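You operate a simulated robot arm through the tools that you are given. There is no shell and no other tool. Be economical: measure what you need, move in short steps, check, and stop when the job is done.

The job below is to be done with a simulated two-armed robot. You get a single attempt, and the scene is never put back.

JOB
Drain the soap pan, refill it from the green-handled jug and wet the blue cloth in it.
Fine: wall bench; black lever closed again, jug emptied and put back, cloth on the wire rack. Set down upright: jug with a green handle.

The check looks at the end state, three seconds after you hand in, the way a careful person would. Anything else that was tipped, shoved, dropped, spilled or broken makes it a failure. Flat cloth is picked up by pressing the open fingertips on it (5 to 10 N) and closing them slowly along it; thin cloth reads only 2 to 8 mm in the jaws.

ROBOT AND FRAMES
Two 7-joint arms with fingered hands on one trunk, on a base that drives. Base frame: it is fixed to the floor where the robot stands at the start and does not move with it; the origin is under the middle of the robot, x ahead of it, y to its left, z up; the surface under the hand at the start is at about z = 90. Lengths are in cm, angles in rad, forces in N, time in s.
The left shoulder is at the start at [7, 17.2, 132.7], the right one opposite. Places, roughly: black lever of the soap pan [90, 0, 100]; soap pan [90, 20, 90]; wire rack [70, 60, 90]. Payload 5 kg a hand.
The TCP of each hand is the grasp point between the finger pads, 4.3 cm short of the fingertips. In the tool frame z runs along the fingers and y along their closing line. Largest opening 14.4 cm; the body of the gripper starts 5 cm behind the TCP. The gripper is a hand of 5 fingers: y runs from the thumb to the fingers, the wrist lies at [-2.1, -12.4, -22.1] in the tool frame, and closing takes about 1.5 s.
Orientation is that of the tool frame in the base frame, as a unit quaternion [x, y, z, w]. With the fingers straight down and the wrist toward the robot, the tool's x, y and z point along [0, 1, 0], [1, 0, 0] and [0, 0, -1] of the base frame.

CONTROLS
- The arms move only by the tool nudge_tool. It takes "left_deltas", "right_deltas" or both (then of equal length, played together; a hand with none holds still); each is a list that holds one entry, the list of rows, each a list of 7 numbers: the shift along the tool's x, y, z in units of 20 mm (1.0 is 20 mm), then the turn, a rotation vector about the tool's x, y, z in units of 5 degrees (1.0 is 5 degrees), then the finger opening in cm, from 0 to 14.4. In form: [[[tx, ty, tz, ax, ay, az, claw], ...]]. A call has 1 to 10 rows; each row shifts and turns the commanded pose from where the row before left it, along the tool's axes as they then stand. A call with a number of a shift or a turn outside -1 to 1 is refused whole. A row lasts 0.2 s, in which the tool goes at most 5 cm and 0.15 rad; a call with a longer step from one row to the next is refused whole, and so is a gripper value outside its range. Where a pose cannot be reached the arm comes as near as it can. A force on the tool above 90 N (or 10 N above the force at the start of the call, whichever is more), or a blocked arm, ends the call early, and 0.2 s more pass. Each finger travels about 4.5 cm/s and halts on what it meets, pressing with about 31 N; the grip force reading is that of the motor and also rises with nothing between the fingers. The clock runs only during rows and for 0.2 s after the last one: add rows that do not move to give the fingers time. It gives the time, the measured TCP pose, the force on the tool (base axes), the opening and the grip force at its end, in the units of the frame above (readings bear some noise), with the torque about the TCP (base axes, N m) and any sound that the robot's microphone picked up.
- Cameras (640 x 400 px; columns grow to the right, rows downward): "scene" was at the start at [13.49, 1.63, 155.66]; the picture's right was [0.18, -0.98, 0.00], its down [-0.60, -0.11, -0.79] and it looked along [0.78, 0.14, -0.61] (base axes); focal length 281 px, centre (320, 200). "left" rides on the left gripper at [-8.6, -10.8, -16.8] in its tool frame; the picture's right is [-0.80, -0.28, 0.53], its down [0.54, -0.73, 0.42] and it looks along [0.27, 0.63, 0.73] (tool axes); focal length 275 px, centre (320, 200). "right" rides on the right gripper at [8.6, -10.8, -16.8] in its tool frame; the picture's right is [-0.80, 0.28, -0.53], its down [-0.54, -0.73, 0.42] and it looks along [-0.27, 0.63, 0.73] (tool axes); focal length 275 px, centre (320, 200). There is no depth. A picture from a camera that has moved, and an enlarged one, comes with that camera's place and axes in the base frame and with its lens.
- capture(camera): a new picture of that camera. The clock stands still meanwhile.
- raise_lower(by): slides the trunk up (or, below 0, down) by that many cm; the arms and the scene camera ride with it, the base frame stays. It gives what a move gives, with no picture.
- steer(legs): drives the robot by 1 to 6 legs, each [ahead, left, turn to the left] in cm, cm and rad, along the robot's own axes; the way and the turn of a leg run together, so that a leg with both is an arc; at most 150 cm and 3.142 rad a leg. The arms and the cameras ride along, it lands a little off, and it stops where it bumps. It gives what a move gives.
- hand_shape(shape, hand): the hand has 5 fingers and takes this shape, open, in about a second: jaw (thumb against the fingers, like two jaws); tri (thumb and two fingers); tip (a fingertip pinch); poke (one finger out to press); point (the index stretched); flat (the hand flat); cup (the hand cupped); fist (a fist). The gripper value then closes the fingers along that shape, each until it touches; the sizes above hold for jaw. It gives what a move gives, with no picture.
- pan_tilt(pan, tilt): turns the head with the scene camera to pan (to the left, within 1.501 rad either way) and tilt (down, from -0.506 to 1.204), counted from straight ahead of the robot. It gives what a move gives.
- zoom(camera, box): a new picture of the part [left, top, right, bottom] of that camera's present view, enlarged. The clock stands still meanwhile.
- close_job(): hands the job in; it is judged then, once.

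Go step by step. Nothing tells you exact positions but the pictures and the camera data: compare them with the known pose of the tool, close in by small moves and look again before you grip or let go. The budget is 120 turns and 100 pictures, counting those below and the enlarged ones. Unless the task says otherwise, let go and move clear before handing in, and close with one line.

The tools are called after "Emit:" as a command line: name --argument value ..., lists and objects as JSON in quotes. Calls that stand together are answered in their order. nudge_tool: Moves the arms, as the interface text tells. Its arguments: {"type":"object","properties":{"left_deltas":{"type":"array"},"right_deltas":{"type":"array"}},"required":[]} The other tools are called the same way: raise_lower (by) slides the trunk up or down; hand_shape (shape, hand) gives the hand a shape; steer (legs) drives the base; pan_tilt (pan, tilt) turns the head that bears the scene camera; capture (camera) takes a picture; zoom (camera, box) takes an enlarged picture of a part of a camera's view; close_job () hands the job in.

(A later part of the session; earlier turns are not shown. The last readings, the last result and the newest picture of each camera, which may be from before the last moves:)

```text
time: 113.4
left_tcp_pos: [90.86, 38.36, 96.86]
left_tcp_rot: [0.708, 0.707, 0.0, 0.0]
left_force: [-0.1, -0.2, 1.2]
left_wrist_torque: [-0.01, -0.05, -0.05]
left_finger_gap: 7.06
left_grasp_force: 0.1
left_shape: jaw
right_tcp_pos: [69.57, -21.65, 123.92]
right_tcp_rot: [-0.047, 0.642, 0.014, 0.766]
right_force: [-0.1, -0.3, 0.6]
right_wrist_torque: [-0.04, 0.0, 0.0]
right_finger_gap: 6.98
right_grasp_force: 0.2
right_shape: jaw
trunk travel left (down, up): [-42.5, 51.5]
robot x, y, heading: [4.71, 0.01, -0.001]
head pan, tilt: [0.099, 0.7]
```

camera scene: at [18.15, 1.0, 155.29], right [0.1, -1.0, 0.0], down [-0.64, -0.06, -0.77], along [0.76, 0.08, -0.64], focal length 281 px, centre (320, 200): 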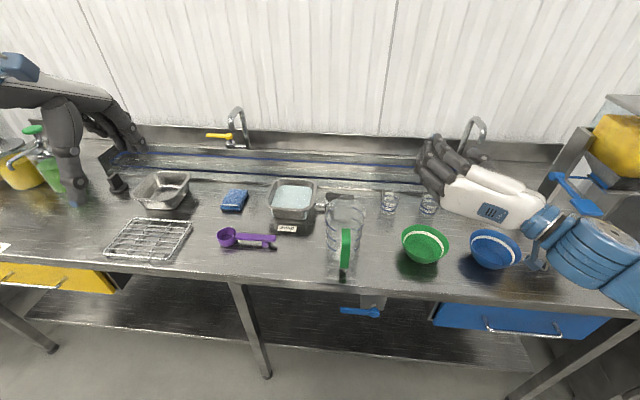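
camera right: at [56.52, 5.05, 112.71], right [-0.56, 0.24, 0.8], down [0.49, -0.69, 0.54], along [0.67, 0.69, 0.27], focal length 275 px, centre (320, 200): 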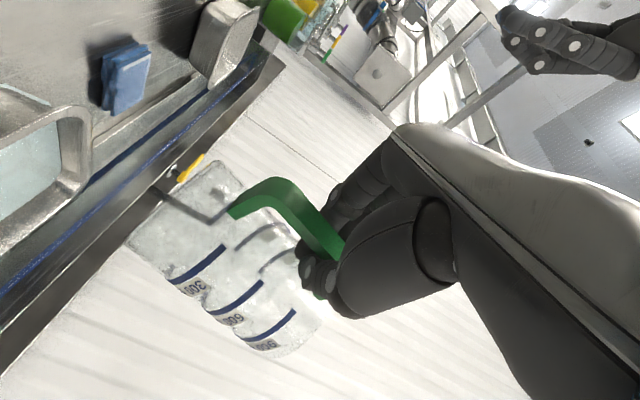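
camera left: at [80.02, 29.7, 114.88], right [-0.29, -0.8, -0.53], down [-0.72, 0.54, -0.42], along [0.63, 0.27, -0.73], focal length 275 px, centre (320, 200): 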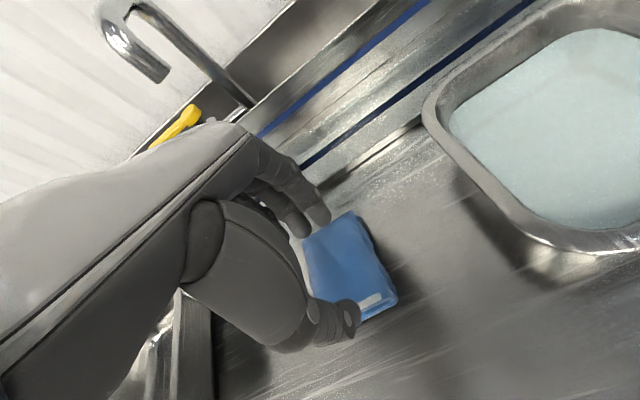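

Emit:
nudge_tool --left_deltas '[[[0, 0, 0.1, 0, 0, 0, 7], [0, 0, 0, 0, 0, 0, 7]]]'

Emit:
nudge_tool --left_deltas '[[[0, 0, 0.1, 0, 0, 0, 7], [0, 0, 0, 0, 0, 0, 7]]]'

Emit:
nudge_tool --left_deltas '[[[0, 0, 0.08, 0, 0, 0, 7], [0, 0, 0, 0, 0, 0, 7]]]'

```text
time: 114.0
left_tcp_pos: [90.89, 38.31, 96.74]
left_tcp_rot: [0.708, 0.707, 0.001, 0.001]
left_force: [0.8, -0.3, 9.4]
left_wrist_torque: [-0.04, -0.45, 0.0]
left_finger_gap: 7.05
left_grasp_force: 0.1
left_shape: jaw
right_tcp_pos: [69.7, -21.77, 124.05]
right_tcp_rot: [-0.047, 0.642, 0.015, 0.765]
right_force: [0.7, 0.1, 0.7]
right_wrist_torque: [0.05, -0.01, 0.0]
right_finger_gap: 6.95
right_grasp_force: 0.0
right_shape: jaw
trunk travel left (down, up): [-42.5, 51.5]
robot x, y, heading: [4.82, 0.15, -0.001]
head pan, tilt: [0.099, 0.7]
```

```text
time: 114.6
left_tcp_pos: [90.92, 38.16, 96.65]
left_tcp_rot: [0.707, 0.707, 0.002, 0.001]
left_force: [1.3, 1.8, 20.2]
left_wrist_torque: [-0.05, -1.01, 0.1]
left_finger_gap: 7.12
left_grasp_force: 0.0
left_shape: jaw
right_tcp_pos: [69.57, -21.83, 123.94]
right_tcp_rot: [-0.047, 0.641, 0.015, 0.766]
right_force: [-1.8, 0.0, -0.7]
right_wrist_torque: [-0.01, 0.01, -0.01]
right_finger_gap: 6.96
right_grasp_force: 0.0
right_shape: jaw
trunk travel left (down, up): [-42.5, 51.5]
robot x, y, heading: [4.85, 0.24, 0.002]
head pan, tilt: [0.099, 0.7]
```

```text
time: 115.2
left_tcp_pos: [90.82, 38.31, 96.67]
left_tcp_rot: [0.708, 0.706, 0.001, 0.002]
left_force: [2.9, 3.4, 28.3]
left_wrist_torque: [-0.08, -1.51, 0.14]
left_finger_gap: 7.16
left_grasp_force: 0.0
left_shape: jaw
right_tcp_pos: [69.52, -21.87, 124.1]
right_tcp_rot: [-0.047, 0.641, 0.014, 0.766]
right_force: [0.1, -0.2, 0.3]
right_wrist_torque: [0.01, 0.01, -0.01]
right_finger_gap: 6.97
right_grasp_force: 0.0
right_shape: jaw
trunk travel left (down, up): [-42.5, 51.5]
robot x, y, heading: [4.65, -0.16, -0.003]
head pan, tilt: [0.099, 0.7]
```

Contact at TCP z≈96.8. I'll ease off to about 8 N and close slowly.

Emit:
nudge_tool --left_deltas '[[[0, 0, -0.1, 0, 0, 0, 7], [0, 0, -0.09, 0, 0, 0, 7], [0, 0, 0, 0, 0, 0, 7]]]'

Emit:
nudge_tool --left_deltas '[[[0, 0, 0, 0, 0, 0, 6.6], [0, 0, 0, 0, 0, 0, 6.2], [0, 0, 0, 0, 0, 0, 5.8], [0, 0, 0, 0, 0, 0, 5.4], [0, 0, 0, 0, 0, 0, 5.0], [0, 0, 0, 0, 0, 0, 4.6]]]'

```text
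time: 116.0
left_tcp_pos: [90.65, 38.29, 96.79]
left_tcp_rot: [0.708, 0.706, 0.0, 0.0]
left_force: [2.1, 3.2, 19.4]
left_wrist_torque: [0.02, -1.04, 0.15]
left_finger_gap: 7.19
left_grasp_force: 0.0
left_shape: jaw
right_tcp_pos: [69.6, -21.77, 124.03]
right_tcp_rot: [-0.046, 0.641, 0.015, 0.766]
right_force: [-0.7, 0.0, -0.9]
right_wrist_torque: [0.04, 0.0, -0.02]
right_finger_gap: 6.95
right_grasp_force: 0.1
right_shape: jaw
trunk travel left (down, up): [-42.5, 51.5]
robot x, y, heading: [4.55, -0.03, -0.005]
head pan, tilt: [0.099, 0.7]
```

```text
time: 117.4
left_tcp_pos: [90.72, 38.22, 96.81]
left_tcp_rot: [0.708, 0.706, 0.0, 0.001]
left_force: [-0.2, -0.4, 11.5]
left_wrist_torque: [-0.13, 0.15, -0.05]
left_finger_gap: 4.51
left_grasp_force: 0.1
left_shape: jaw
right_tcp_pos: [69.6, -21.78, 123.98]
right_tcp_rot: [-0.046, 0.642, 0.015, 0.765]
right_force: [0.1, -0.1, 1.1]
right_wrist_torque: [-0.05, 0.01, -0.01]
right_finger_gap: 6.95
right_grasp_force: 0.0
right_shape: jaw
trunk travel left (down, up): [-42.5, 51.5]
robot x, y, heading: [4.73, -0.08, -0.004]
head pan, tilt: [0.099, 0.7]
```

Force is about 11 N and balanced; I ease slightly and keep closing.

Emit:
nudge_tool --left_deltas '[[[0, 0, -0.02, 0, 0, 0, 4.2], [0, 0, -0.02, 0, 0, 0, 3.8], [0, 0, 0, 0, 0, 0, 3.4], [0, 0, 0, 0, 0, 0, 3.0], [0, 0, 0, 0, 0, 0, 2.6], [0, 0, 0, 0, 0, 0, 2.2], [0, 0, 0, 0, 0, 0, 1.8]]]'

Emit:
nudge_tool --left_deltas '[[[0, 0, 0, 0, 0, 0, 1.4], [0, 0, 0, 0, 0, 0, 1.0], [0, 0, 0, 0, 0, 0, 0.6], [0, 0, 0, 0, 0, 0, 0.2], [0, 0, 0, 0, 0, 0, 0], [0, 0, 0, 0, 0, 0, 0], [0, 0, 0, 0, 0, 0, 0]]]'

Emit:
capture --camera "left"

```text
time: 119.0
left_tcp_pos: [90.75, 38.31, 96.93]
left_tcp_rot: [0.708, 0.707, 0.001, 0.001]
left_force: [-4.1, -1.2, 12.3]
left_wrist_torque: [-0.13, 0.55, -0.03]
left_finger_gap: 1.87
left_grasp_force: 0.1
left_shape: jaw
right_tcp_pos: [69.68, -21.87, 123.96]
right_tcp_rot: [-0.047, 0.641, 0.016, 0.766]
right_force: [-0.3, -0.5, 0.3]
right_wrist_torque: [0.05, 0.05, -0.02]
right_finger_gap: 6.95
right_grasp_force: 0.0
right_shape: jaw
trunk travel left (down, up): [-42.5, 51.5]
robot x, y, heading: [4.88, -0.15, 0.0]
head pan, tilt: [0.099, 0.7]
```

```text
time: 120.6
left_tcp_pos: [90.89, 38.3, 96.68]
left_tcp_rot: [0.708, 0.707, 0.0, -0.001]
left_force: [-1.6, -0.3, 7.2]
left_wrist_torque: [-0.06, 0.18, -0.04]
left_finger_gap: 0.01
left_grasp_force: 30.9
left_shape: jaw
right_tcp_pos: [69.69, -21.8, 123.92]
right_tcp_rot: [-0.047, 0.641, 0.015, 0.766]
right_force: [0.1, -0.6, -0.2]
right_wrist_torque: [0.02, -0.01, -0.01]
right_finger_gap: 6.97
right_grasp_force: 0.0
right_shape: jaw
trunk travel left (down, up): [-42.5, 51.5]
robot x, y, heading: [5.13, 0.13, -0.001]
head pan, tilt: [0.099, 0.7]
```

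```text
12 pictures are left
camera left: at [79.94, 29.63, 113.5], right [-0.28, -0.8, -0.53], down [-0.72, 0.54, -0.42], along [0.63, 0.27, -0.73], focal length 275 px, centre (320, 200)
```

left: 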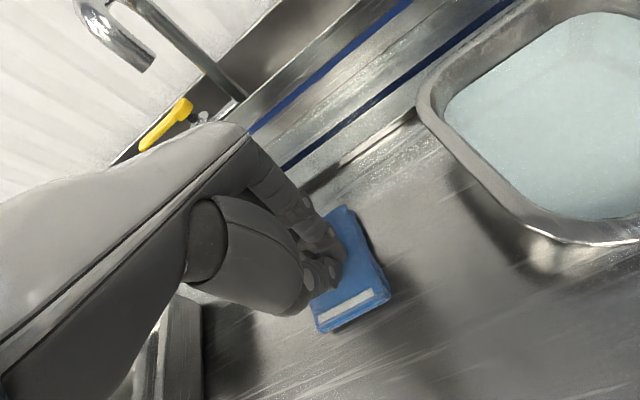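

The fingers closed on nothing (gap 0.01): the cloth is a thick folded pad. I'll open wide and grip it by its two ends instead.

Emit:
nudge_tool --left_deltas '[[[0, 0, -0.5, 0, 0, 0, 0.5], [0, 0, -1, 0, 0, 0, 3], [0, 0, -1, 0, 0, 0, 6], [0, 0, -0.5, 0, 0, 0, 9], [0, 0.1, 0, 0, 0, 0, 11], [0, 0, 0, 0, 0, 0, 13], [0, 0, 0, 0, 0, 0, 13], [0, 0, 0, 0, 0, 0, 13]]]'

Emit:
nudge_tool --left_deltas '[[[0, 0, 0.9, 0, 0, 0, 13], [0, 0, 0.9, 0, 0, 0, 13], [0, 0, 0.6, 0, 0, 0, 13], [0, 0, 0.4, 0, 0, 0, 13], [0, 0, 0, 0, 0, 0, 13]]]'

Emit:
capture --camera "left"

```text
time: 122.4
left_tcp_pos: [90.91, 38.33, 102.62]
left_tcp_rot: [0.708, 0.706, 0.0, 0.0]
left_force: [0.3, 0.2, -0.1]
left_wrist_torque: [0.01, 0.03, 0.02]
left_finger_gap: 12.99
left_grasp_force: 0.0
left_shape: jaw
right_tcp_pos: [69.73, -21.75, 123.96]
right_tcp_rot: [-0.046, 0.642, 0.015, 0.765]
right_force: [-1.6, 0.3, -0.4]
right_wrist_torque: [0.01, -0.02, 0.01]
right_finger_gap: 6.96
right_grasp_force: 0.1
right_shape: jaw
trunk travel left (down, up): [-42.5, 51.5]
robot x, y, heading: [4.85, 0.35, 0.0]
head pan, tilt: [0.099, 0.7]
```

```text
time: 123.6
left_tcp_pos: [91.11, 38.39, 97.13]
left_tcp_rot: [0.708, 0.706, 0.0, 0.0]
left_force: [0.1, 1.0, 0.1]
left_wrist_torque: [0.0, 0.01, 0.01]
left_finger_gap: 12.98
left_grasp_force: 0.1
left_shape: jaw
right_tcp_pos: [69.7, -21.77, 123.83]
right_tcp_rot: [-0.047, 0.642, 0.015, 0.765]
right_force: [0.1, 0.0, 0.5]
right_wrist_torque: [0.01, 0.02, 0.02]
right_finger_gap: 6.97
right_grasp_force: 0.1
right_shape: jaw
trunk travel left (down, up): [-42.5, 51.5]
robot x, y, heading: [4.92, 0.19, -0.003]
head pan, tilt: [0.099, 0.7]
```

```text
11 pictures are left
camera left: at [80.18, 29.73, 113.88], right [-0.28, -0.8, -0.53], down [-0.72, 0.54, -0.42], along [0.63, 0.27, -0.73], focal length 275 px, centre (320, 200)
```

left: 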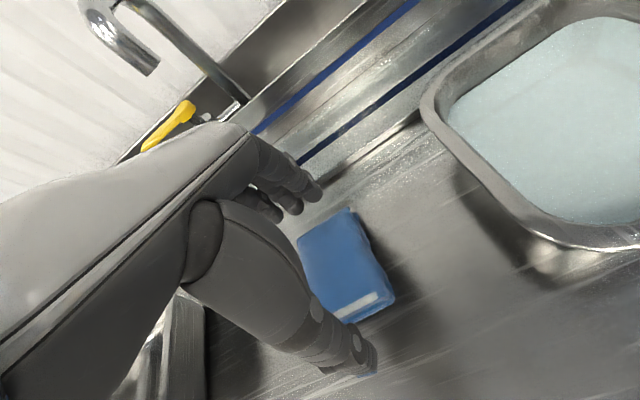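

Fingers straddle both ends. Lowering a bit more, then closing.

Emit:
nudge_tool --left_deltas '[[[0, 0, 0.2, 0, 0, 0, 13], [0, 0, 0.2, 0, 0, 0, 13], [0, 0, 0.2, 0, 0, 0, 13], [0, 0, 0, 0, 0, 0, 13]]]'

```text
time: 124.6
left_tcp_pos: [90.98, 38.26, 95.91]
left_tcp_rot: [0.707, 0.707, 0.0, 0.0]
left_force: [0.5, -0.6, 1.2]
left_wrist_torque: [0.02, 0.02, -0.01]
left_finger_gap: 13.0
left_grasp_force: 0.0
left_shape: jaw
right_tcp_pos: [69.67, -21.76, 123.86]
right_tcp_rot: [-0.046, 0.642, 0.014, 0.765]
right_force: [-0.4, 0.0, -0.2]
right_wrist_torque: [0.02, 0.0, 0.01]
right_finger_gap: 6.94
right_grasp_force: 0.1
right_shape: jaw
trunk travel left (down, up): [-42.5, 51.5]
robot x, y, heading: [4.93, -0.09, 0.004]
head pan, tilt: [0.099, 0.7]
```

Emit:
nudge_tool --left_deltas '[[[0, 0, 0.15, 0, 0, 0, 13], [0, 0, 0.15, 0, 0, 0, 13], [0, 0, 0, 0, 0, 0, 12.5], [0, 0, 0, 0, 0, 0, 12], [0, 0, 0, 0, 0, 0, 11.5], [0, 0, 0, 0, 0, 0, 11], [0, 0, 0, 0, 0, 0, 10.5], [0, 0, 0, 0, 0, 0, 10], [0, 0, 0, 0, 0, 0, 9.5]]]'

Emit:
nudge_tool --left_deltas '[[[0, 0, 0, 0, 0, 0, 9], [0, 0, 0, 0, 0, 0, 8], [0, 0, 0, 0, 0, 0, 7], [0, 0, 0, 0, 0, 0, 6], [0, 0, 0, 0, 0, 0, 5], [0, 0, 0, 0, 0, 0, 4], [0, 0, 0, 0, 0, 0, 3], [0, 0, 0, 0, 0, 0, 2], [0, 0, 0, 0, 0, 0, 1], [0, 0, 0, 0, 0, 0, 0]]]'

Emit:
capture --camera "left"

```text
time: 126.6
left_tcp_pos: [91.19, 38.32, 95.31]
left_tcp_rot: [0.708, 0.707, 0.0, 0.0]
left_force: [0.2, 0.2, 0.1]
left_wrist_torque: [0.0, 0.03, 0.01]
left_finger_gap: 9.45
left_grasp_force: 25.6
left_shape: jaw
right_tcp_pos: [69.78, -21.76, 123.95]
right_tcp_rot: [-0.046, 0.642, 0.014, 0.765]
right_force: [0.3, -1.0, -0.6]
right_wrist_torque: [0.0, 0.0, 0.0]
right_finger_gap: 6.96
right_grasp_force: 0.1
right_shape: jaw
trunk travel left (down, up): [-42.5, 51.5]
robot x, y, heading: [4.96, 0.2, -0.006]
head pan, tilt: [0.099, 0.7]
```

```text
time: 128.8
left_tcp_pos: [91.11, 38.32, 95.2]
left_tcp_rot: [0.707, 0.707, 0.0, 0.0]
left_force: [0.0, 0.1, -0.7]
left_wrist_torque: [-0.02, 0.0, -0.02]
left_finger_gap: 9.4
left_grasp_force: 30.8
left_shape: jaw
right_tcp_pos: [69.75, -21.73, 123.84]
right_tcp_rot: [-0.047, 0.642, 0.015, 0.765]
right_force: [0.1, 0.3, 0.2]
right_wrist_torque: [0.03, -0.03, 0.01]
right_finger_gap: 6.96
right_grasp_force: 0.1
right_shape: jaw
trunk travel left (down, up): [-42.5, 51.5]
robot x, y, heading: [4.58, 0.33, 0.004]
head pan, tilt: [0.099, 0.7]
```

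```text
10 pictures are left
camera left: at [80.18, 29.7, 112.06], right [-0.29, -0.8, -0.53], down [-0.72, 0.54, -0.42], along [0.63, 0.27, -0.73], focal length 275 px, centre (320, 200)
```

left: 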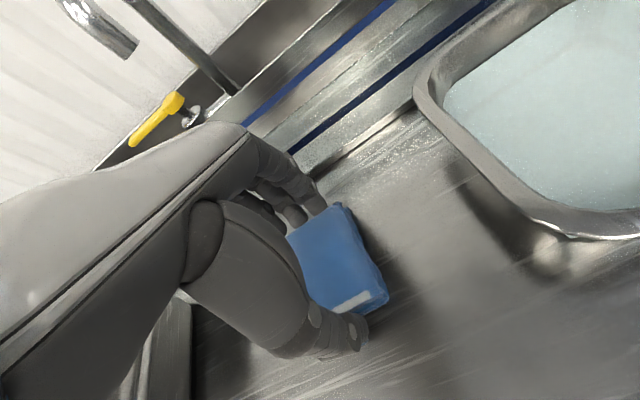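

Gripped firmly as a 9.4 cm block, but that grip is too wide for the pan. I'll release and regrip across the 7 cm width with the hand turned 90°.

Emit:
nudge_tool --left_deltas '[[[0, 0, 0, 0, 0, 0, 10.5], [0, 0, 0, 0, 0, 0, 12], [0, 0, 0, 0, 0, 0, 13], [0, 0, 0, 0, 0, 0, 13], [0, 0, -0.7, 0, 0, 0, 13], [0, 0, -1, 0, 0, 0, 13], [0, 0, -1, 0, 0, 0, 13], [0, 0, -1, 0, 0, 0, 13], [0, 0, -0.5, 0, 0, 1, 13], [0, 0, 0, 0, 0, 1, 13]]]'

Emit:
nudge_tool --left_deltas '[[[0, 0, 0, 0, 0, 1, 13], [0, 0, 0, 0, 0, 1, 12], [0, 0, 0, 0, 0, 1, 11], [0, 0, 0, 0, 0, 1, 10], [0, 0, 0, 0, 0, 1, 10], [0, 0, 0, 0, 0, 1, 10], [0, 0, 0, 0, 0, 1, 10], [0, 0, 0, 0, 0, 1, 10], [0, 0, 0, 0, 0, 1, 10], [0, 0, 0, 0, 0, 1, 10]]]'

Emit:
nudge_tool --left_deltas '[[[0, 0, 0, 0, 0, 1, 10], [0, 0, 0, 0, 0, 1, 10], [0, 0, 0, 0, 0, 1, 10], [0, 0, 0, 0, 0, 1, 10], [0, 0, 0, 0, 0, 1, 10], [0, 0, 0, 0, 0, 1, 10], [0, 0, 0, 0, 0, 0, 10], [0, 0, 0, 0, 0, 0, 10]]]'

Emit:
capture --camera "left"

```text
time: 131.0
left_tcp_pos: [91.05, 38.35, 103.57]
left_tcp_rot: [0.766, 0.642, 0.0, 0.0]
left_force: [0.5, -0.3, 0.2]
left_wrist_torque: [0.01, -0.01, -0.03]
left_finger_gap: 12.99
left_grasp_force: 0.0
left_shape: jaw
right_tcp_pos: [69.83, -21.62, 123.93]
right_tcp_rot: [-0.046, 0.642, 0.014, 0.765]
right_force: [-1.0, 0.9, 0.1]
right_wrist_torque: [0.01, 0.01, 0.05]
right_finger_gap: 6.96
right_grasp_force: 0.0
right_shape: jaw
trunk travel left (down, up): [-42.5, 51.5]
robot x, y, heading: [4.94, 0.02, -0.001]
head pan, tilt: [0.099, 0.7]
```

```text
time: 133.2
left_tcp_pos: [91.16, 38.37, 103.65]
left_tcp_rot: [0.967, 0.256, 0.0, 0.001]
left_force: [0.5, 0.3, 0.0]
left_wrist_torque: [0.0, -0.02, 0.0]
left_finger_gap: 10.02
left_grasp_force: 0.0
left_shape: jaw
right_tcp_pos: [69.85, -21.76, 123.9]
right_tcp_rot: [-0.046, 0.642, 0.015, 0.765]
right_force: [0.6, 0.5, 0.0]
right_wrist_torque: [-0.02, 0.02, 0.04]
right_finger_gap: 6.96
right_grasp_force: 0.0
right_shape: jaw
trunk travel left (down, up): [-42.5, 51.5]
robot x, y, heading: [4.74, 0.3, -0.005]
head pan, tilt: [0.099, 0.7]
```

```text
time: 135.0
left_tcp_pos: [91.11, 38.5, 103.75]
left_tcp_rot: [1.0, -0.001, -0.001, 0.0]
left_force: [-0.5, 0.2, 0.5]
left_wrist_torque: [0.02, 0.04, 0.01]
left_finger_gap: 10.03
left_grasp_force: 0.1
left_shape: jaw
right_tcp_pos: [69.7, -21.76, 123.95]
right_tcp_rot: [-0.046, 0.642, 0.015, 0.765]
right_force: [0.1, 0.0, 0.2]
right_wrist_torque: [-0.01, -0.03, 0.02]
right_finger_gap: 6.97
right_grasp_force: 0.0
right_shape: jaw
trunk travel left (down, up): [-42.5, 51.5]
robot x, y, heading: [4.79, 0.27, 0.0]
head pan, tilt: [0.099, 0.7]
```

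```text
9 pictures are left
camera left: at [82.45, 49.19, 120.49], right [-0.8, 0.29, -0.53], down [0.54, 0.72, -0.42], along [0.27, -0.63, -0.73], focal length 275 px, centre (320, 200)
```

left: 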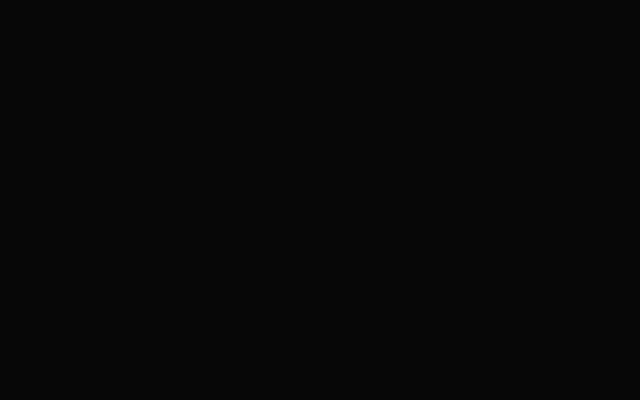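

The left camera has gone dark; I'll use the scene camera instead.

Emit:
zoom --camera "scene" --box '[160, 130, 320, 230]'

```text
4.00 times, centred on (240, 180) of scene
camera zoom: at [18.28, 0.99, 155.27], right [0.1, -1.0, 0.0], down [-0.64, -0.06, -0.76], along [0.76, 0.08, -0.64], focal length 1124 px, centre (640, 280)
```

zoom: 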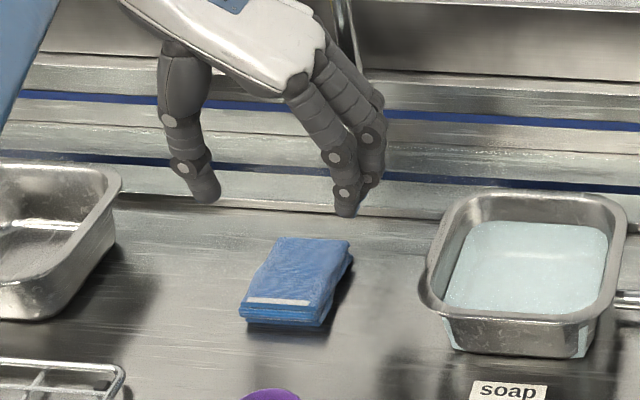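

Cloth is centred right under the hand and aligned. Lowering and gripping across its width.

Emit:
nudge_tool --left_deltas '[[[0, 0, 0.9, 0, 0, 0, 10], [0, 0, 0.9, 0, 0, 0, 10], [0, 0, 0.8, 0, 0, 0, 10], [0, 0, 0.6, 0, 0, 0, 10], [0, 0, 0.4, 0, 0, 0, 10], [0, 0, 0.3, 0, 0, 0, 10], [0, 0, 0.2, 0, 0, 0, 10], [0, 0, 0.1, 0, 0, 0, 10], [0, 0, 0, 0, 0, 0, 10]]]'

Emit:
nudge_tool --left_deltas '[[[0, 0, 0, 0, 0, 0, 9.4], [0, 0, 0, 0, 0, 0, 8.8], [0, 0, 0, 0, 0, 0, 8.2], [0, 0, 0, 0, 0, 0, 7.6], [0, 0, 0, 0, 0, 0, 7], [0, 0, 0, 0, 0, 0, 6], [0, 0, 0, 0, 0, 0, 4], [0, 0, 0, 0, 0, 0, 2], [0, 0, 0, 0, 0, 0, 0], [0, 0, 0, 0, 0, 0, 0]]]'

```text
time: 137.0
left_tcp_pos: [91.15, 38.2, 95.19]
left_tcp_rot: [1.0, -0.001, 0.001, 0.001]
left_force: [0.2, 0.0, 0.4]
left_wrist_torque: [-0.04, -0.01, 0.01]
left_finger_gap: 10.01
left_grasp_force: 0.0
left_shape: jaw
right_tcp_pos: [69.72, -21.73, 124.01]
right_tcp_rot: [-0.047, 0.642, 0.015, 0.765]
right_force: [-0.4, 0.7, -1.1]
right_wrist_torque: [0.03, 0.02, -0.03]
right_finger_gap: 6.95
right_grasp_force: 0.0
right_shape: jaw
trunk travel left (down, up): [-42.5, 51.5]
robot x, y, heading: [4.74, 0.06, -0.002]
head pan, tilt: [0.099, 0.7]
```

```text
time: 139.2
left_tcp_pos: [90.97, 38.19, 95.26]
left_tcp_rot: [1.0, -0.001, 0.0, -0.001]
left_force: [0.2, 0.0, 0.6]
left_wrist_torque: [0.01, -0.02, -0.05]
left_finger_gap: 6.43
left_grasp_force: 31.1
left_shape: jaw
right_tcp_pos: [69.78, -21.75, 123.87]
right_tcp_rot: [-0.046, 0.642, 0.014, 0.765]
right_force: [-0.1, -0.4, -0.1]
right_wrist_torque: [-0.06, 0.02, -0.01]
right_finger_gap: 6.97
right_grasp_force: 0.2
right_shape: jaw
trunk travel left (down, up): [-42.5, 51.5]
robot x, y, heading: [4.9, 0.28, 0.001]
head pan, tilt: [0.099, 0.7]
```

Gripped at 6.4 cm. Lifting and carrying it over the pan.

Emit:
nudge_tool --left_deltas '[[[0, 0, -0.5, 0, 0, 0, 0], [0, 0, -0.9, 0, 0, 0, 0], [0, 0, -0.9, 0, 0, 0, 0], [0, 0, -0.9, 0, 0, 0, 0], [0, 0, -0.9, 0, 0, 0, 0], [0, 0, -0.9, 0, 0, 0, 0], [0, 0, -0.9, 0, 0, 0, 0], [0, 0.6, 0, 0, 0, 0, 0], [0, 0.8, 0, 0, 0, 0, 0], [0, 0.9, 0, 0, 0, 0, 0]]]'

Emit:
nudge_tool --left_deltas '[[[-0.1, 0.9, 0, 0, 0, 0, 0], [-0.1, 0.9, 0, 0, 0, 0, 0], [-0.1, 0.9, 0, 0, 0, 0, 0], [-0.1, 0.9, 0, 0, 0, 0, 0], [-0.1, 0.9, 0, 0, 0, 0, 0], [-0.1, 0.9, 0, 0, 0, 0, 0], [-0.1, 0.9, 0, 0, 0, 0, 0], [-0.1, 0.9, 0, 0, 0, 0, 0], [0, 0.8, 0, 0, 0, 0, 0], [0, 0, 0, 0, 0, 0, 0]]]'

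Emit:
zoom --camera "scene" --box '[220, 120, 380, 220]'

```text
time: 141.4
left_tcp_pos: [91.05, 33.83, 107.15]
left_tcp_rot: [1.0, 0.0, 0.001, -0.001]
left_force: [-0.3, -0.7, 0.9]
left_wrist_torque: [0.02, 0.0, 0.01]
left_finger_gap: 6.42
left_grasp_force: 30.8
left_shape: jaw
right_tcp_pos: [69.91, -21.89, 123.83]
right_tcp_rot: [-0.047, 0.642, 0.015, 0.765]
right_force: [0.4, -0.2, -0.2]
right_wrist_torque: [-0.03, -0.02, 0.03]
right_finger_gap: 6.96
right_grasp_force: 0.1
right_shape: jaw
trunk travel left (down, up): [-42.5, 51.5]
robot x, y, heading: [4.85, 0.12, 0.0]
head pan, tilt: [0.099, 0.7]
```

```text
time: 143.6
left_tcp_pos: [89.43, 17.77, 106.99]
left_tcp_rot: [1.0, -0.001, 0.0, 0.0]
left_force: [0.2, 0.2, -0.1]
left_wrist_torque: [0.04, 0.02, -0.02]
left_finger_gap: 6.41
left_grasp_force: 30.5
left_shape: jaw
right_tcp_pos: [69.63, -21.71, 123.89]
right_tcp_rot: [-0.046, 0.642, 0.014, 0.765]
right_force: [0.7, 0.7, -0.6]
right_wrist_torque: [0.0, 0.05, -0.05]
right_finger_gap: 6.96
right_grasp_force: 0.1
right_shape: jaw
trunk travel left (down, up): [-42.5, 51.5]
robot x, y, heading: [4.85, 0.08, -0.001]
head pan, tilt: [0.099, 0.7]
```

```text
4.00 times, centred on (300, 170) of scene
camera zoom: at [18.28, 1.03, 155.27], right [0.1, -1.0, 0.0], down [-0.64, -0.06, -0.76], along [0.76, 0.07, -0.64], focal length 1124 px, centre (400, 320)
```

zoom: 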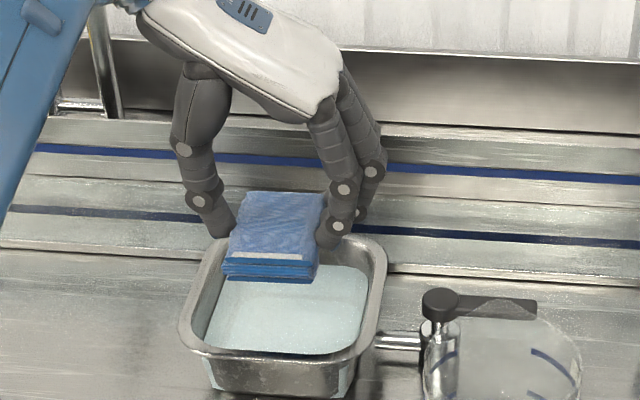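

Cloth is held flat, centred over the pan. Dipping it into the water slowly.

Emit:
nudge_tool --left_deltas '[[[0, 0, 0.8, 0, 0, 0, 0], [0, 0, 0.8, 0, 0, 0, 0], [0, 0, 0.6, 0, 0, 0, 0], [0, 0, 0.4, 0, 0, 0, 0], [0, 0, 0.4, 0, 0, 0, 0], [0, 0, 0.3, 0, 0, 0, 0], [0, 0, 0.3, 0, 0, 0, 0], [0, 0, 0.3, 0, 0, 0, 0], [0, 0, 0.2, 0, 0, 0, 0], [0, 0, 0, 0, 0, 0, 0]]]'

Emit:
nudge_tool --left_deltas '[[[0, 0, 0.25, 0, 0, 0, 0], [0, 0, 0.2, 0, 0, 0, 0], [0, 0, 0, 0, 0, 0, 0], [0, 0, 0, 0, 0, 0, 0], [0, 0, 0, 0, 0, 0, 0], [0, 0, 0, 0, 0, 0, 0], [0, 0, 0, 0, 0, 0, 0], [0, 0, 0, 0, 0, 0, 0], [0, 0, 0, 0, 0, 0, 0], [0, 0, 0, 0, 0, 0, 0]]]'

Emit:
zoom --camera "scene" --box '[236, 130, 364, 210]'

```text
time: 145.8
left_tcp_pos: [89.39, 17.74, 99.08]
left_tcp_rot: [1.0, 0.0, 0.001, 0.001]
left_force: [0.2, 5.4, 13.3]
left_wrist_torque: [-0.74, -0.26, 0.14]
left_finger_gap: 6.45
left_grasp_force: 31.1
left_shape: jaw
right_tcp_pos: [69.63, -21.71, 123.95]
right_tcp_rot: [-0.047, 0.641, 0.016, 0.766]
right_force: [0.3, 0.0, 0.7]
right_wrist_torque: [0.0, 0.02, 0.0]
right_finger_gap: 6.97
right_grasp_force: 0.1
right_shape: jaw
trunk travel left (down, up): [-42.5, 51.5]
robot x, y, heading: [4.65, 0.16, -0.001]
head pan, tilt: [0.099, 0.7]
```

```text
time: 148.0
left_tcp_pos: [89.29, 17.95, 98.1]
left_tcp_rot: [1.0, 0.0, 0.0, 0.0]
left_force: [0.2, 20.6, 19.3]
left_wrist_torque: [-0.98, -0.35, 0.37]
left_finger_gap: 6.33
left_grasp_force: 30.8
left_shape: jaw
right_tcp_pos: [69.61, -21.62, 124.07]
right_tcp_rot: [-0.047, 0.641, 0.015, 0.766]
right_force: [0.0, 0.3, -0.1]
right_wrist_torque: [0.01, 0.01, 0.0]
right_finger_gap: 6.97
right_grasp_force: 0.1
right_shape: jaw
trunk travel left (down, up): [-42.5, 51.5]
robot x, y, heading: [5.02, 0.29, -0.001]
head pan, tilt: [0.099, 0.7]
```

```text
5.00 times, centred on (300, 170) of scene
camera zoom: at [18.04, 1.24, 155.3], right [0.1, -1.0, 0.0], down [-0.64, -0.06, -0.77], along [0.76, 0.07, -0.64], focal length 1404 px, centre (420, 350)
```

zoom: 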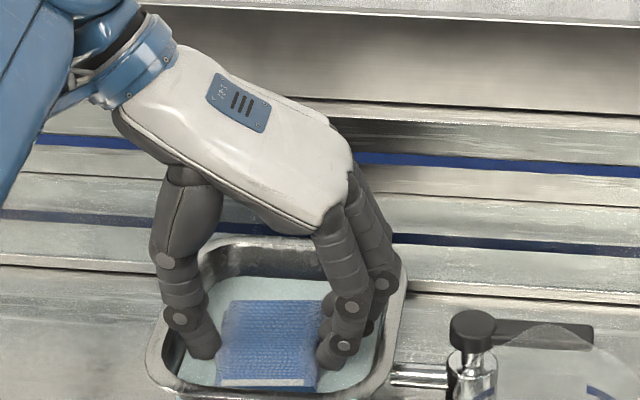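

The cloth is in the water; a finger is touching the pan wall, so I ease off and lift slowly, then let it drip.

Emit:
nudge_tool --left_deltas '[[[0, -0.15, -0.15, 0, 0, 0, 0], [0, -0.15, -0.15, 0, 0, 0, 0], [0, 0, 0, 0, 0, 0, 0], [0, 0, 0, 0, 0, 0, 0], [0, 0, 0, 0, 0, 0, 0]]]'

Emit:
nudge_tool --left_deltas '[[[0, 0, -0.4, 0, 0, 0, 0], [0, 0, -0.5, 0, 0, 0, 0], [0, 0, -0.5, 0, 0, 0, 0], [0, 0, -0.5, 0, 0, 0, 0], [0, 0, -0.5, 0, 0, 0, 0], [0, 0, -0.5, 0, 0, 0, 0], [0, 0, -0.5, 0, 0, 0, 0], [0, 0, 0, 0, 0, 0, 0], [0, 0, 0, 0, 0, 0, 0], [0, 0, 0, 0, 0, 0, 0]]]'

Emit:
nudge_tool --left_deltas '[[[0, 0, 0, 0, 0, 0, 0], [0, 0, 0, 0, 0, 0, 0], [0, 0, 0, 0, 0, 0, 0], [0, 0, 0, 0, 0, 0, 0], [0, 0, 0, 0, 0, 0, 0], [0, 0, 0, 0, 0, 0, 0], [0, 0, 0, 0, 0, 0, 0], [0, 0, 0, 0, 0, 0, 0], [0, 0, 0, 0, 0, 0, 0], [0, 0, 0, 0, 0, 0, 0]]]'

Emit:
nudge_tool --left_deltas '[[[0, 0, 0, 0, 0, 0, 0], [0, 0, 0, 0, 0, 0, 0], [0, 0, 0, 0, 0, 0, 0], [0, 0, 0, 0, 0, 0, 0], [0, 0, 0, 0, 0, 0, 0], [0, 0, 0, 0, 0, 0, 0], [0, 0, 0, 0, 0, 0, 0], [0, 0, 0, 0, 0, 0, 0], [0, 0, 0, 0, 0, 0, 0], [0, 0, 0, 0, 0, 0, 0]]]'

Emit:
capture --camera "scene"

```text
time: 149.2
left_tcp_pos: [89.5, 18.21, 98.67]
left_tcp_rot: [1.0, 0.0, 0.0, 0.0]
left_force: [0.4, -1.6, 0.1]
left_wrist_torque: [0.0, -0.01, 0.02]
left_finger_gap: 6.34
left_grasp_force: 30.5
left_shape: jaw
right_tcp_pos: [69.77, -21.71, 123.93]
right_tcp_rot: [-0.047, 0.642, 0.015, 0.765]
right_force: [-0.1, -0.4, 0.1]
right_wrist_torque: [0.01, -0.01, -0.02]
right_finger_gap: 6.96
right_grasp_force: 0.1
right_shape: jaw
trunk travel left (down, up): [-42.5, 51.5]
robot x, y, heading: [4.58, -0.07, -0.002]
head pan, tilt: [0.099, 0.7]
```

```text
time: 151.4
left_tcp_pos: [89.45, 18.37, 105.42]
left_tcp_rot: [1.0, -0.001, 0.0, 0.0]
left_force: [0.7, 0.5, -0.6]
left_wrist_torque: [-0.01, -0.01, 0.0]
left_finger_gap: 6.36
left_grasp_force: 30.9
left_shape: jaw
right_tcp_pos: [69.66, -21.73, 123.84]
right_tcp_rot: [-0.047, 0.642, 0.015, 0.765]
right_force: [0.2, 0.2, -0.8]
right_wrist_torque: [0.01, 0.01, 0.04]
right_finger_gap: 6.94
right_grasp_force: 0.0
right_shape: jaw
trunk travel left (down, up): [-42.5, 51.5]
robot x, y, heading: [5.04, 0.11, -0.002]
head pan, tilt: [0.099, 0.7]
```

```text
time: 153.6
left_tcp_pos: [89.57, 18.28, 105.52]
left_tcp_rot: [1.0, -0.001, 0.0, 0.0]
left_force: [0.0, -0.1, -1.0]
left_wrist_torque: [0.01, 0.01, 0.01]
left_finger_gap: 6.36
left_grasp_force: 31.2
left_shape: jaw
right_tcp_pos: [69.73, -21.62, 123.86]
right_tcp_rot: [-0.047, 0.642, 0.014, 0.765]
right_force: [0.4, -0.4, 0.1]
right_wrist_torque: [0.03, 0.02, -0.01]
right_finger_gap: 6.96
right_grasp_force: 0.1
right_shape: jaw
trunk travel left (down, up): [-42.5, 51.5]
robot x, y, heading: [4.74, -0.07, -0.004]
head pan, tilt: [0.099, 0.7]
```

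```text
time: 155.8
left_tcp_pos: [89.53, 18.23, 105.5]
left_tcp_rot: [1.0, -0.001, 0.0, 0.0]
left_force: [-0.1, 0.4, -1.0]
left_wrist_torque: [0.01, 0.01, 0.0]
left_finger_gap: 6.34
left_grasp_force: 31.1
left_shape: jaw
right_tcp_pos: [69.77, -21.82, 123.98]
right_tcp_rot: [-0.047, 0.642, 0.016, 0.765]
right_force: [-0.3, -0.8, 0.7]
right_wrist_torque: [-0.01, 0.01, -0.03]
right_finger_gap: 6.96
right_grasp_force: 0.2
right_shape: jaw
trunk travel left (down, up): [-42.5, 51.5]
robot x, y, heading: [5.12, 0.09, -0.003]
head pan, tilt: [0.099, 0.7]
```

```text
5 pictures are left
camera scene: at [18.29, 0.99, 155.27], right [0.1, -1.0, 0.0], down [-0.64, -0.06, -0.76], along [0.76, 0.08, -0.64], focal length 281 px, centre (320, 200)
```

scene: 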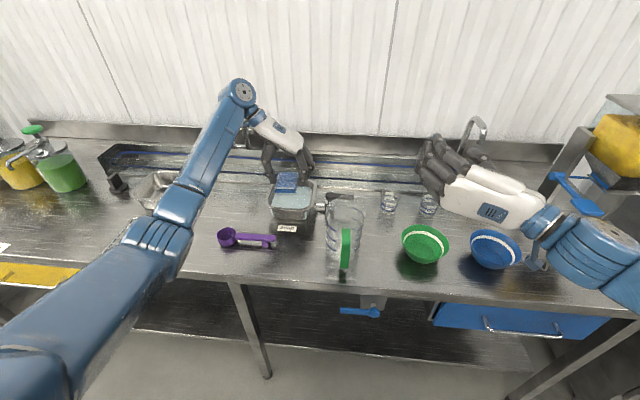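

No spill, lever and jug are fine. I'll let it drip a little longer, then carry it over to the rack at about (69.5, 58.5).

Emit:
nudge_tool --left_deltas '[[[0, 0, 0, 0, 0, 0, 0], [0, 0, 0, 0, 0, 0, 0], [0, 0, 0, 0, 0, 0, 0], [0, 0, 0, 0, 0, 0, 0], [0, 0, 0, 0, 0, 0, 0], [0, 0, 0, 0, 0, 0, 0], [0, 0, 0, 0, 0, 0, 0], [0, 0, 0, 0, 0, 0, 0], [0, 0, 0, 0, 0, 0, 0], [0, 0, 0, 0, 0, 0, 0]]]'

Emit:
nudge_tool --left_deltas '[[[0, 0, 0, 0, 0, 0, 0], [0, 0, 0, 0, 0, 0, 0], [0, 0, 0, 0, 0, 0, 0], [0, 0, 0, 0, 0, 0, 0], [0, 0, 0, 0, 0, 0, 0], [0, 0, 0, 0, 0, 0, 0], [0, 0, 0, 0, 0, 0, 0], [0, 0, -0.8, 0, 0, 0, 0], [0, 0, -0.9, 0, 0, 0, 0], [0, 0, -0.9, 0, 0, 0, 0]]]'

Emit:
nudge_tool --left_deltas '[[[-0.5, -1, 0, 0, 0, 0, 0], [-0.5, -1, 0, 0, 0, 0, 0], [-0.5, -1, 0, 0, 0, 0, 0], [-0.5, -1, 0, 0, 0, 0, 0], [-0.5, -1, 0, 0, 0, 0, 0], [-0.5, -1, 0, 0, 0, 0, 0], [-0.5, -1, 0, 0, 0, 0, 0], [-0.5, -1, 0, 0, 0, 0, 0], [-0.5, -1, 0, 0, 0, 0, 0], [-0.5, -1, 0, 0, 0, 0, 0]]]'

Emit:
nudge_tool --left_deltas '[[[-0.5, -1, 0, 0, 0, 0, 0], [-0.5, -1, 0, 0, 0, 0, 0], [-0.5, -1, 0, 0, 0, 0, 0], [-0.5, -1, 0, 0, 0, 0, 0], [-0.5, -1, 0, 0, 0, 0, 0], [-0.5, -1, 0, 0, 0, 0, 0], [-0.5, -1, 0, 0, 0, 0, 0], [-0.5, -1, 0, 0, 0, 0, 0], [-0.5, -1, 0, 0, 0, 0, 0], [-0.5, -1, 0, 0, 0, 0, 0]]]'

```text
time: 158.0
left_tcp_pos: [89.52, 18.28, 105.38]
left_tcp_rot: [1.0, -0.001, 0.0, 0.0]
left_force: [-0.3, 0.2, -0.7]
left_wrist_torque: [-0.02, 0.0, -0.02]
left_finger_gap: 6.34
left_grasp_force: 31.1
left_shape: jaw
right_tcp_pos: [69.74, -21.85, 123.9]
right_tcp_rot: [-0.046, 0.642, 0.014, 0.765]
right_force: [-0.4, 0.9, -0.4]
right_wrist_torque: [0.01, -0.01, 0.0]
right_finger_gap: 6.95
right_grasp_force: 0.1
right_shape: jaw
trunk travel left (down, up): [-42.5, 51.5]
robot x, y, heading: [4.74, 0.0, -0.003]
head pan, tilt: [0.099, 0.7]
```

```text
time: 160.2
left_tcp_pos: [89.46, 18.22, 110.68]
left_tcp_rot: [1.0, -0.001, 0.0, 0.0]
left_force: [0.1, 0.9, 0.0]
left_wrist_torque: [-0.01, -0.04, -0.01]
left_finger_gap: 6.35
left_grasp_force: 31.5
left_shape: jaw
right_tcp_pos: [69.72, -21.81, 123.87]
right_tcp_rot: [-0.046, 0.642, 0.014, 0.765]
right_force: [-0.2, -0.1, -0.5]
right_wrist_torque: [-0.02, 0.0, -0.01]
right_finger_gap: 6.96
right_grasp_force: 0.0
right_shape: jaw
trunk travel left (down, up): [-42.5, 51.5]
robot x, y, heading: [5.01, 0.22, -0.002]
head pan, tilt: [0.099, 0.7]
```

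```text
time: 162.4
left_tcp_pos: [79.69, 38.26, 110.62]
left_tcp_rot: [1.0, -0.001, 0.001, 0.0]
left_force: [0.2, 0.6, -0.5]
left_wrist_torque: [0.01, 0.04, -0.01]
left_finger_gap: 6.37
left_grasp_force: 31.0
left_shape: jaw
right_tcp_pos: [69.7, -21.79, 124.0]
right_tcp_rot: [-0.046, 0.643, 0.014, 0.765]
right_force: [-0.3, 0.0, -0.2]
right_wrist_torque: [0.0, 0.05, -0.01]
right_finger_gap: 6.96
right_grasp_force: 0.1
right_shape: jaw
trunk travel left (down, up): [-42.5, 51.5]
robot x, y, heading: [4.93, -0.48, -0.002]
head pan, tilt: [0.099, 0.7]
```

```text
time: 164.6
left_tcp_pos: [69.42, 58.32, 110.46]
left_tcp_rot: [1.0, -0.001, 0.001, 0.0]
left_force: [-0.3, -0.1, -0.2]
left_wrist_torque: [-0.03, -0.01, 0.01]
left_finger_gap: 6.36
left_grasp_force: 30.7
left_shape: jaw
right_tcp_pos: [69.66, -21.81, 123.88]
right_tcp_rot: [-0.046, 0.642, 0.014, 0.766]
right_force: [-0.1, -0.2, 0.2]
right_wrist_torque: [0.03, -0.02, -0.05]
right_finger_gap: 6.95
right_grasp_force: 0.0
right_shape: jaw
trunk travel left (down, up): [-42.5, 51.5]
robot x, y, heading: [4.95, 0.05, 0.001]
head pan, tilt: [0.099, 0.7]
```

The hand is over the rack. Lowering partway and checking.

Emit:
nudge_tool --left_deltas '[[[0, 0, 0.8, 0, 0, 0, 0], [0, 0, 0.8, 0, 0, 0, 0], [0, 0, 0.8, 0, 0, 0, 0], [0, 0, 0.8, 0, 0, 0, 0], [0, 0, 0.6, 0, 0, 0, 0], [0, 0, 0, 0, 0, 0, 0]]]'

Emit:
zoom --camera "scene" --box '[40, 150, 280, 300]'

```text
time: 166.0
left_tcp_pos: [69.54, 58.26, 102.99]
left_tcp_rot: [1.0, 0.0, 0.0, 0.0]
left_force: [-0.1, 0.3, -0.7]
left_wrist_torque: [0.0, -0.01, 0.03]
left_finger_gap: 6.33
left_grasp_force: 31.0
left_shape: jaw
right_tcp_pos: [69.76, -21.82, 123.9]
right_tcp_rot: [-0.046, 0.643, 0.015, 0.765]
right_force: [0.0, -0.2, -1.0]
right_wrist_torque: [-0.01, 0.01, 0.03]
right_finger_gap: 6.97
right_grasp_force: 0.1
right_shape: jaw
trunk travel left (down, up): [-42.5, 51.5]
robot x, y, heading: [4.94, 0.32, -0.001]
head pan, tilt: [0.099, 0.7]
```

```text
2.67 times, centred on (160, 225) of scene
camera zoom: at [18.27, 0.99, 155.28], right [0.1, -1.0, 0.0], down [-0.64, -0.06, -0.76], along [0.76, 0.08, -0.64], focal length 749 px, centre (747, 133)
```

zoom: 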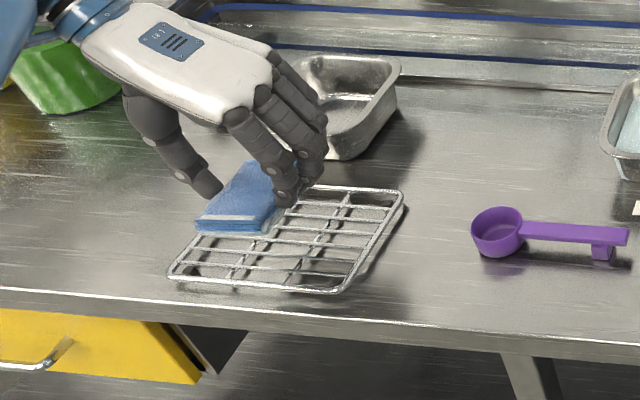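

Cloth needs to go about 3 cm toward -y to be centred; shifting and lowering gently to contact.

Emit:
nudge_tool --left_deltas '[[[0, 0.7, 0, 0, 0, 0, 0], [0, 0.8, 0, 0, 0, 0, 0], [0, 0, 0.5, 0, 0, 0, 0], [0, 0, 0.5, 0, 0, 0, 0], [0, 0, 0.5, 0, 0, 0, 0], [0, 0, 0.4, 0, 0, 0, 0], [0, 0, 0.2, 0, 0, 0, 0], [0, 0, 0, 0, 0, 0, 0]]]'

Emit:
nudge_tool --left_deltas '[[[0, 0, 0.15, 0, 0, 0, 0], [0, 0, 0, 0, 0, 0, 0]]]'

```text
time: 167.8
left_tcp_pos: [69.66, 55.28, 98.76]
left_tcp_rot: [1.0, -0.002, 0.0, 0.001]
left_force: [-0.1, 0.6, 0.0]
left_wrist_torque: [0.05, -0.01, -0.02]
left_finger_gap: 6.37
left_grasp_force: 31.0
left_shape: jaw
right_tcp_pos: [69.68, -21.69, 123.91]
right_tcp_rot: [-0.047, 0.641, 0.014, 0.766]
right_force: [0.8, 0.0, -0.7]
right_wrist_torque: [0.06, -0.05, -0.03]
right_finger_gap: 6.97
right_grasp_force: 0.2
right_shape: jaw
trunk travel left (down, up): [-42.5, 51.5]
robot x, y, heading: [4.85, 0.22, -0.0]
head pan, tilt: [0.099, 0.7]
```

```text
time: 168.4
left_tcp_pos: [69.55, 55.34, 98.56]
left_tcp_rot: [1.0, 0.0, 0.0, 0.0]
left_force: [0.3, 1.0, 0.3]
left_wrist_torque: [0.06, 0.02, -0.01]
left_finger_gap: 6.34
left_grasp_force: 30.5
left_shape: jaw
right_tcp_pos: [69.69, -21.78, 123.95]
right_tcp_rot: [-0.046, 0.642, 0.015, 0.765]
right_force: [0.0, -0.5, -0.1]
right_wrist_torque: [0.01, 0.01, -0.04]
right_finger_gap: 6.97
right_grasp_force: 0.0
right_shape: jaw
trunk travel left (down, up): [-42.5, 51.5]
robot x, y, heading: [5.18, -0.14, 0.002]
head pan, tilt: [0.099, 0.7]
```

Emit:
nudge_tool --left_deltas '[[[0, 0, 0.2, 0, 0, 0, 0], [0, 0, 0, 0, 0, 0, 0]]]'

Emit:
nudge_tool --left_deltas '[[[0, 0, 0.15, 0, 0, 0, 0], [0, 0, 0, 0, 0, 0, 0]]]'

```text
time: 169.0
left_tcp_pos: [69.61, 55.34, 98.08]
left_tcp_rot: [1.0, -0.001, 0.0, -0.001]
left_force: [0.5, 0.3, 0.0]
left_wrist_torque: [0.02, 0.01, 0.0]
left_finger_gap: 6.34
left_grasp_force: 30.8
left_shape: jaw
right_tcp_pos: [69.84, -21.72, 123.9]
right_tcp_rot: [-0.047, 0.642, 0.015, 0.765]
right_force: [-0.1, 0.6, -0.1]
right_wrist_torque: [-0.02, -0.02, 0.0]
right_finger_gap: 6.97
right_grasp_force: 0.1
right_shape: jaw
trunk travel left (down, up): [-42.5, 51.5]
robot x, y, heading: [5.32, 0.08, -0.003]
head pan, tilt: [0.099, 0.7]
```

```text
time: 169.6
left_tcp_pos: [69.5, 55.36, 97.82]
left_tcp_rot: [1.0, -0.001, 0.001, 0.0]
left_force: [1.0, -0.1, -1.1]
left_wrist_torque: [-0.02, 0.03, 0.03]
left_finger_gap: 6.36
left_grasp_force: 30.7
left_shape: jaw
right_tcp_pos: [69.8, -21.77, 124.02]
right_tcp_rot: [-0.047, 0.642, 0.015, 0.765]
right_force: [-0.4, -0.6, -0.7]
right_wrist_torque: [0.0, 0.0, 0.0]
right_finger_gap: 6.98
right_grasp_force: 0.1
right_shape: jaw
trunk travel left (down, up): [-42.5, 51.5]
robot x, y, heading: [5.04, 0.17, -0.002]
head pan, tilt: [0.099, 0.7]
```

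Emit:
nudge_tool --left_deltas '[[[0, 0, 0.15, 0, 0, 0, 0], [0, 0, 0, 0, 0, 0, 0]]]'

Emit:
nudge_tool --left_deltas '[[[0, 0, 0.12, 0, 0, 0, 0], [0, 0, 0, 0, 0, 0, 0]]]'

```text
time: 170.2
left_tcp_pos: [69.45, 55.38, 97.59]
left_tcp_rot: [1.0, -0.001, 0.0, -0.001]
left_force: [-0.3, 0.5, -0.8]
left_wrist_torque: [0.01, -0.03, 0.03]
left_finger_gap: 6.35
left_grasp_force: 30.9
left_shape: jaw
right_tcp_pos: [69.75, -21.68, 123.92]
right_tcp_rot: [-0.047, 0.642, 0.014, 0.765]
right_force: [1.4, 0.5, -0.1]
right_wrist_torque: [0.01, -0.02, -0.01]
right_finger_gap: 6.97
right_grasp_force: 0.1
right_shape: jaw
trunk travel left (down, up): [-42.5, 51.5]
robot x, y, heading: [5.17, 0.39, 0.003]
head pan, tilt: [0.099, 0.7]
```

```text
time: 170.8
left_tcp_pos: [69.46, 55.31, 97.21]
left_tcp_rot: [1.0, -0.001, 0.0, 0.001]
left_force: [-0.3, 0.1, -1.4]
left_wrist_torque: [-0.01, 0.0, 0.01]
left_finger_gap: 6.34
left_grasp_force: 30.8
left_shape: jaw
right_tcp_pos: [69.73, -21.76, 123.93]
right_tcp_rot: [-0.046, 0.642, 0.014, 0.765]
right_force: [0.5, 0.0, -0.2]
right_wrist_torque: [0.0, -0.02, -0.02]
right_finger_gap: 6.95
right_grasp_force: 0.1
right_shape: jaw
trunk travel left (down, up): [-42.5, 51.5]
robot x, y, heading: [4.96, -0.03, -0.003]
head pan, tilt: [0.099, 0.7]
```

Emit:
nudge_tool --left_deltas '[[[0, 0, 0.12, 0, 0, 0, 0], [0, 0, 0, 0, 0, 0, 0]]]'

Emit:
zoom --camera "scene" --box '[80, 170, 240, 270]'

```text
time: 171.4
left_tcp_pos: [69.61, 55.36, 96.94]
left_tcp_rot: [1.0, -0.001, -0.001, 0.0]
left_force: [0.3, 0.2, -0.5]
left_wrist_torque: [0.0, 0.03, -0.02]
left_finger_gap: 6.34
left_grasp_force: 31.2
left_shape: jaw
right_tcp_pos: [69.66, -21.8, 123.89]
right_tcp_rot: [-0.046, 0.642, 0.014, 0.765]
right_force: [1.3, -0.6, -0.7]
right_wrist_torque: [0.01, 0.02, -0.01]
right_finger_gap: 6.97
right_grasp_force: 0.0
right_shape: jaw
trunk travel left (down, up): [-42.5, 51.5]
robot x, y, heading: [5.03, -0.02, 0.0]
head pan, tilt: [0.099, 0.7]
```

```text
4.00 times, centred on (160, 220) of scene
camera zoom: at [18.27, 1.0, 155.27], right [0.1, -1.0, 0.0], down [-0.64, -0.06, -0.76], along [0.76, 0.08, -0.64], focal length 1124 px, centre (960, 120)
```

zoom: 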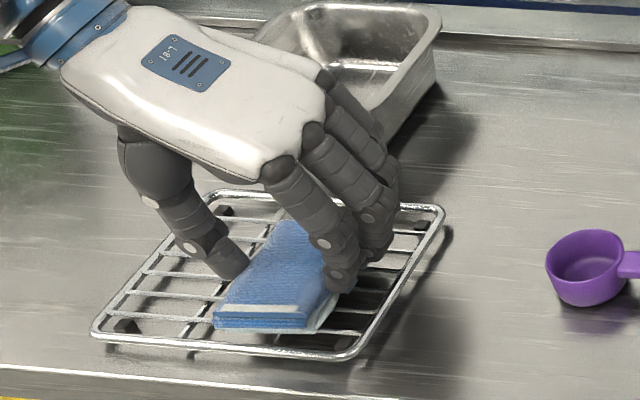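

Cloth sits well within the rack. A little lower to contact.

Emit:
nudge_tool --left_deltas '[[[0, 0, 0.12, 0, 0, 0, 0], [0, 0, 0, 0, 0, 0, 0]]]'

Emit:
nudge_tool --left_deltas '[[[0, 0, 0.08, 0, 0, 0, 0], [0, 0, 0, 0, 0, 0, 0]]]'

```text
time: 172.0
left_tcp_pos: [69.56, 55.33, 96.9]
left_tcp_rot: [1.0, 0.0, 0.001, 0.0]
left_force: [-0.2, -0.8, 5.3]
left_wrist_torque: [0.14, -0.03, -0.01]
left_finger_gap: 6.38
left_grasp_force: 30.8
left_shape: jaw
right_tcp_pos: [69.61, -21.74, 123.99]
right_tcp_rot: [-0.046, 0.642, 0.015, 0.765]
right_force: [-0.4, -0.3, 0.0]
right_wrist_torque: [-0.01, 0.02, -0.03]
right_finger_gap: 6.99
right_grasp_force: 0.1
right_shape: jaw
trunk travel left (down, up): [-42.5, 51.5]
robot x, y, heading: [5.22, 0.15, 0.001]
head pan, tilt: [0.099, 0.7]
```

```text
time: 172.6
left_tcp_pos: [69.48, 55.39, 96.8]
left_tcp_rot: [1.0, 0.0, 0.002, 0.0]
left_force: [2.5, 1.3, 16.4]
left_wrist_torque: [0.23, -0.1, 0.03]
left_finger_gap: 6.41
left_grasp_force: 31.4
left_shape: jaw
right_tcp_pos: [69.58, -21.87, 123.97]
right_tcp_rot: [-0.046, 0.642, 0.014, 0.765]
right_force: [-0.8, 0.3, 0.8]
right_wrist_torque: [0.05, -0.01, -0.01]
right_finger_gap: 6.93
right_grasp_force: 0.0
right_shape: jaw
trunk travel left (down, up): [-42.5, 51.5]
robot x, y, heading: [5.05, -0.02, -0.001]
head pan, tilt: [0.099, 0.7]
```

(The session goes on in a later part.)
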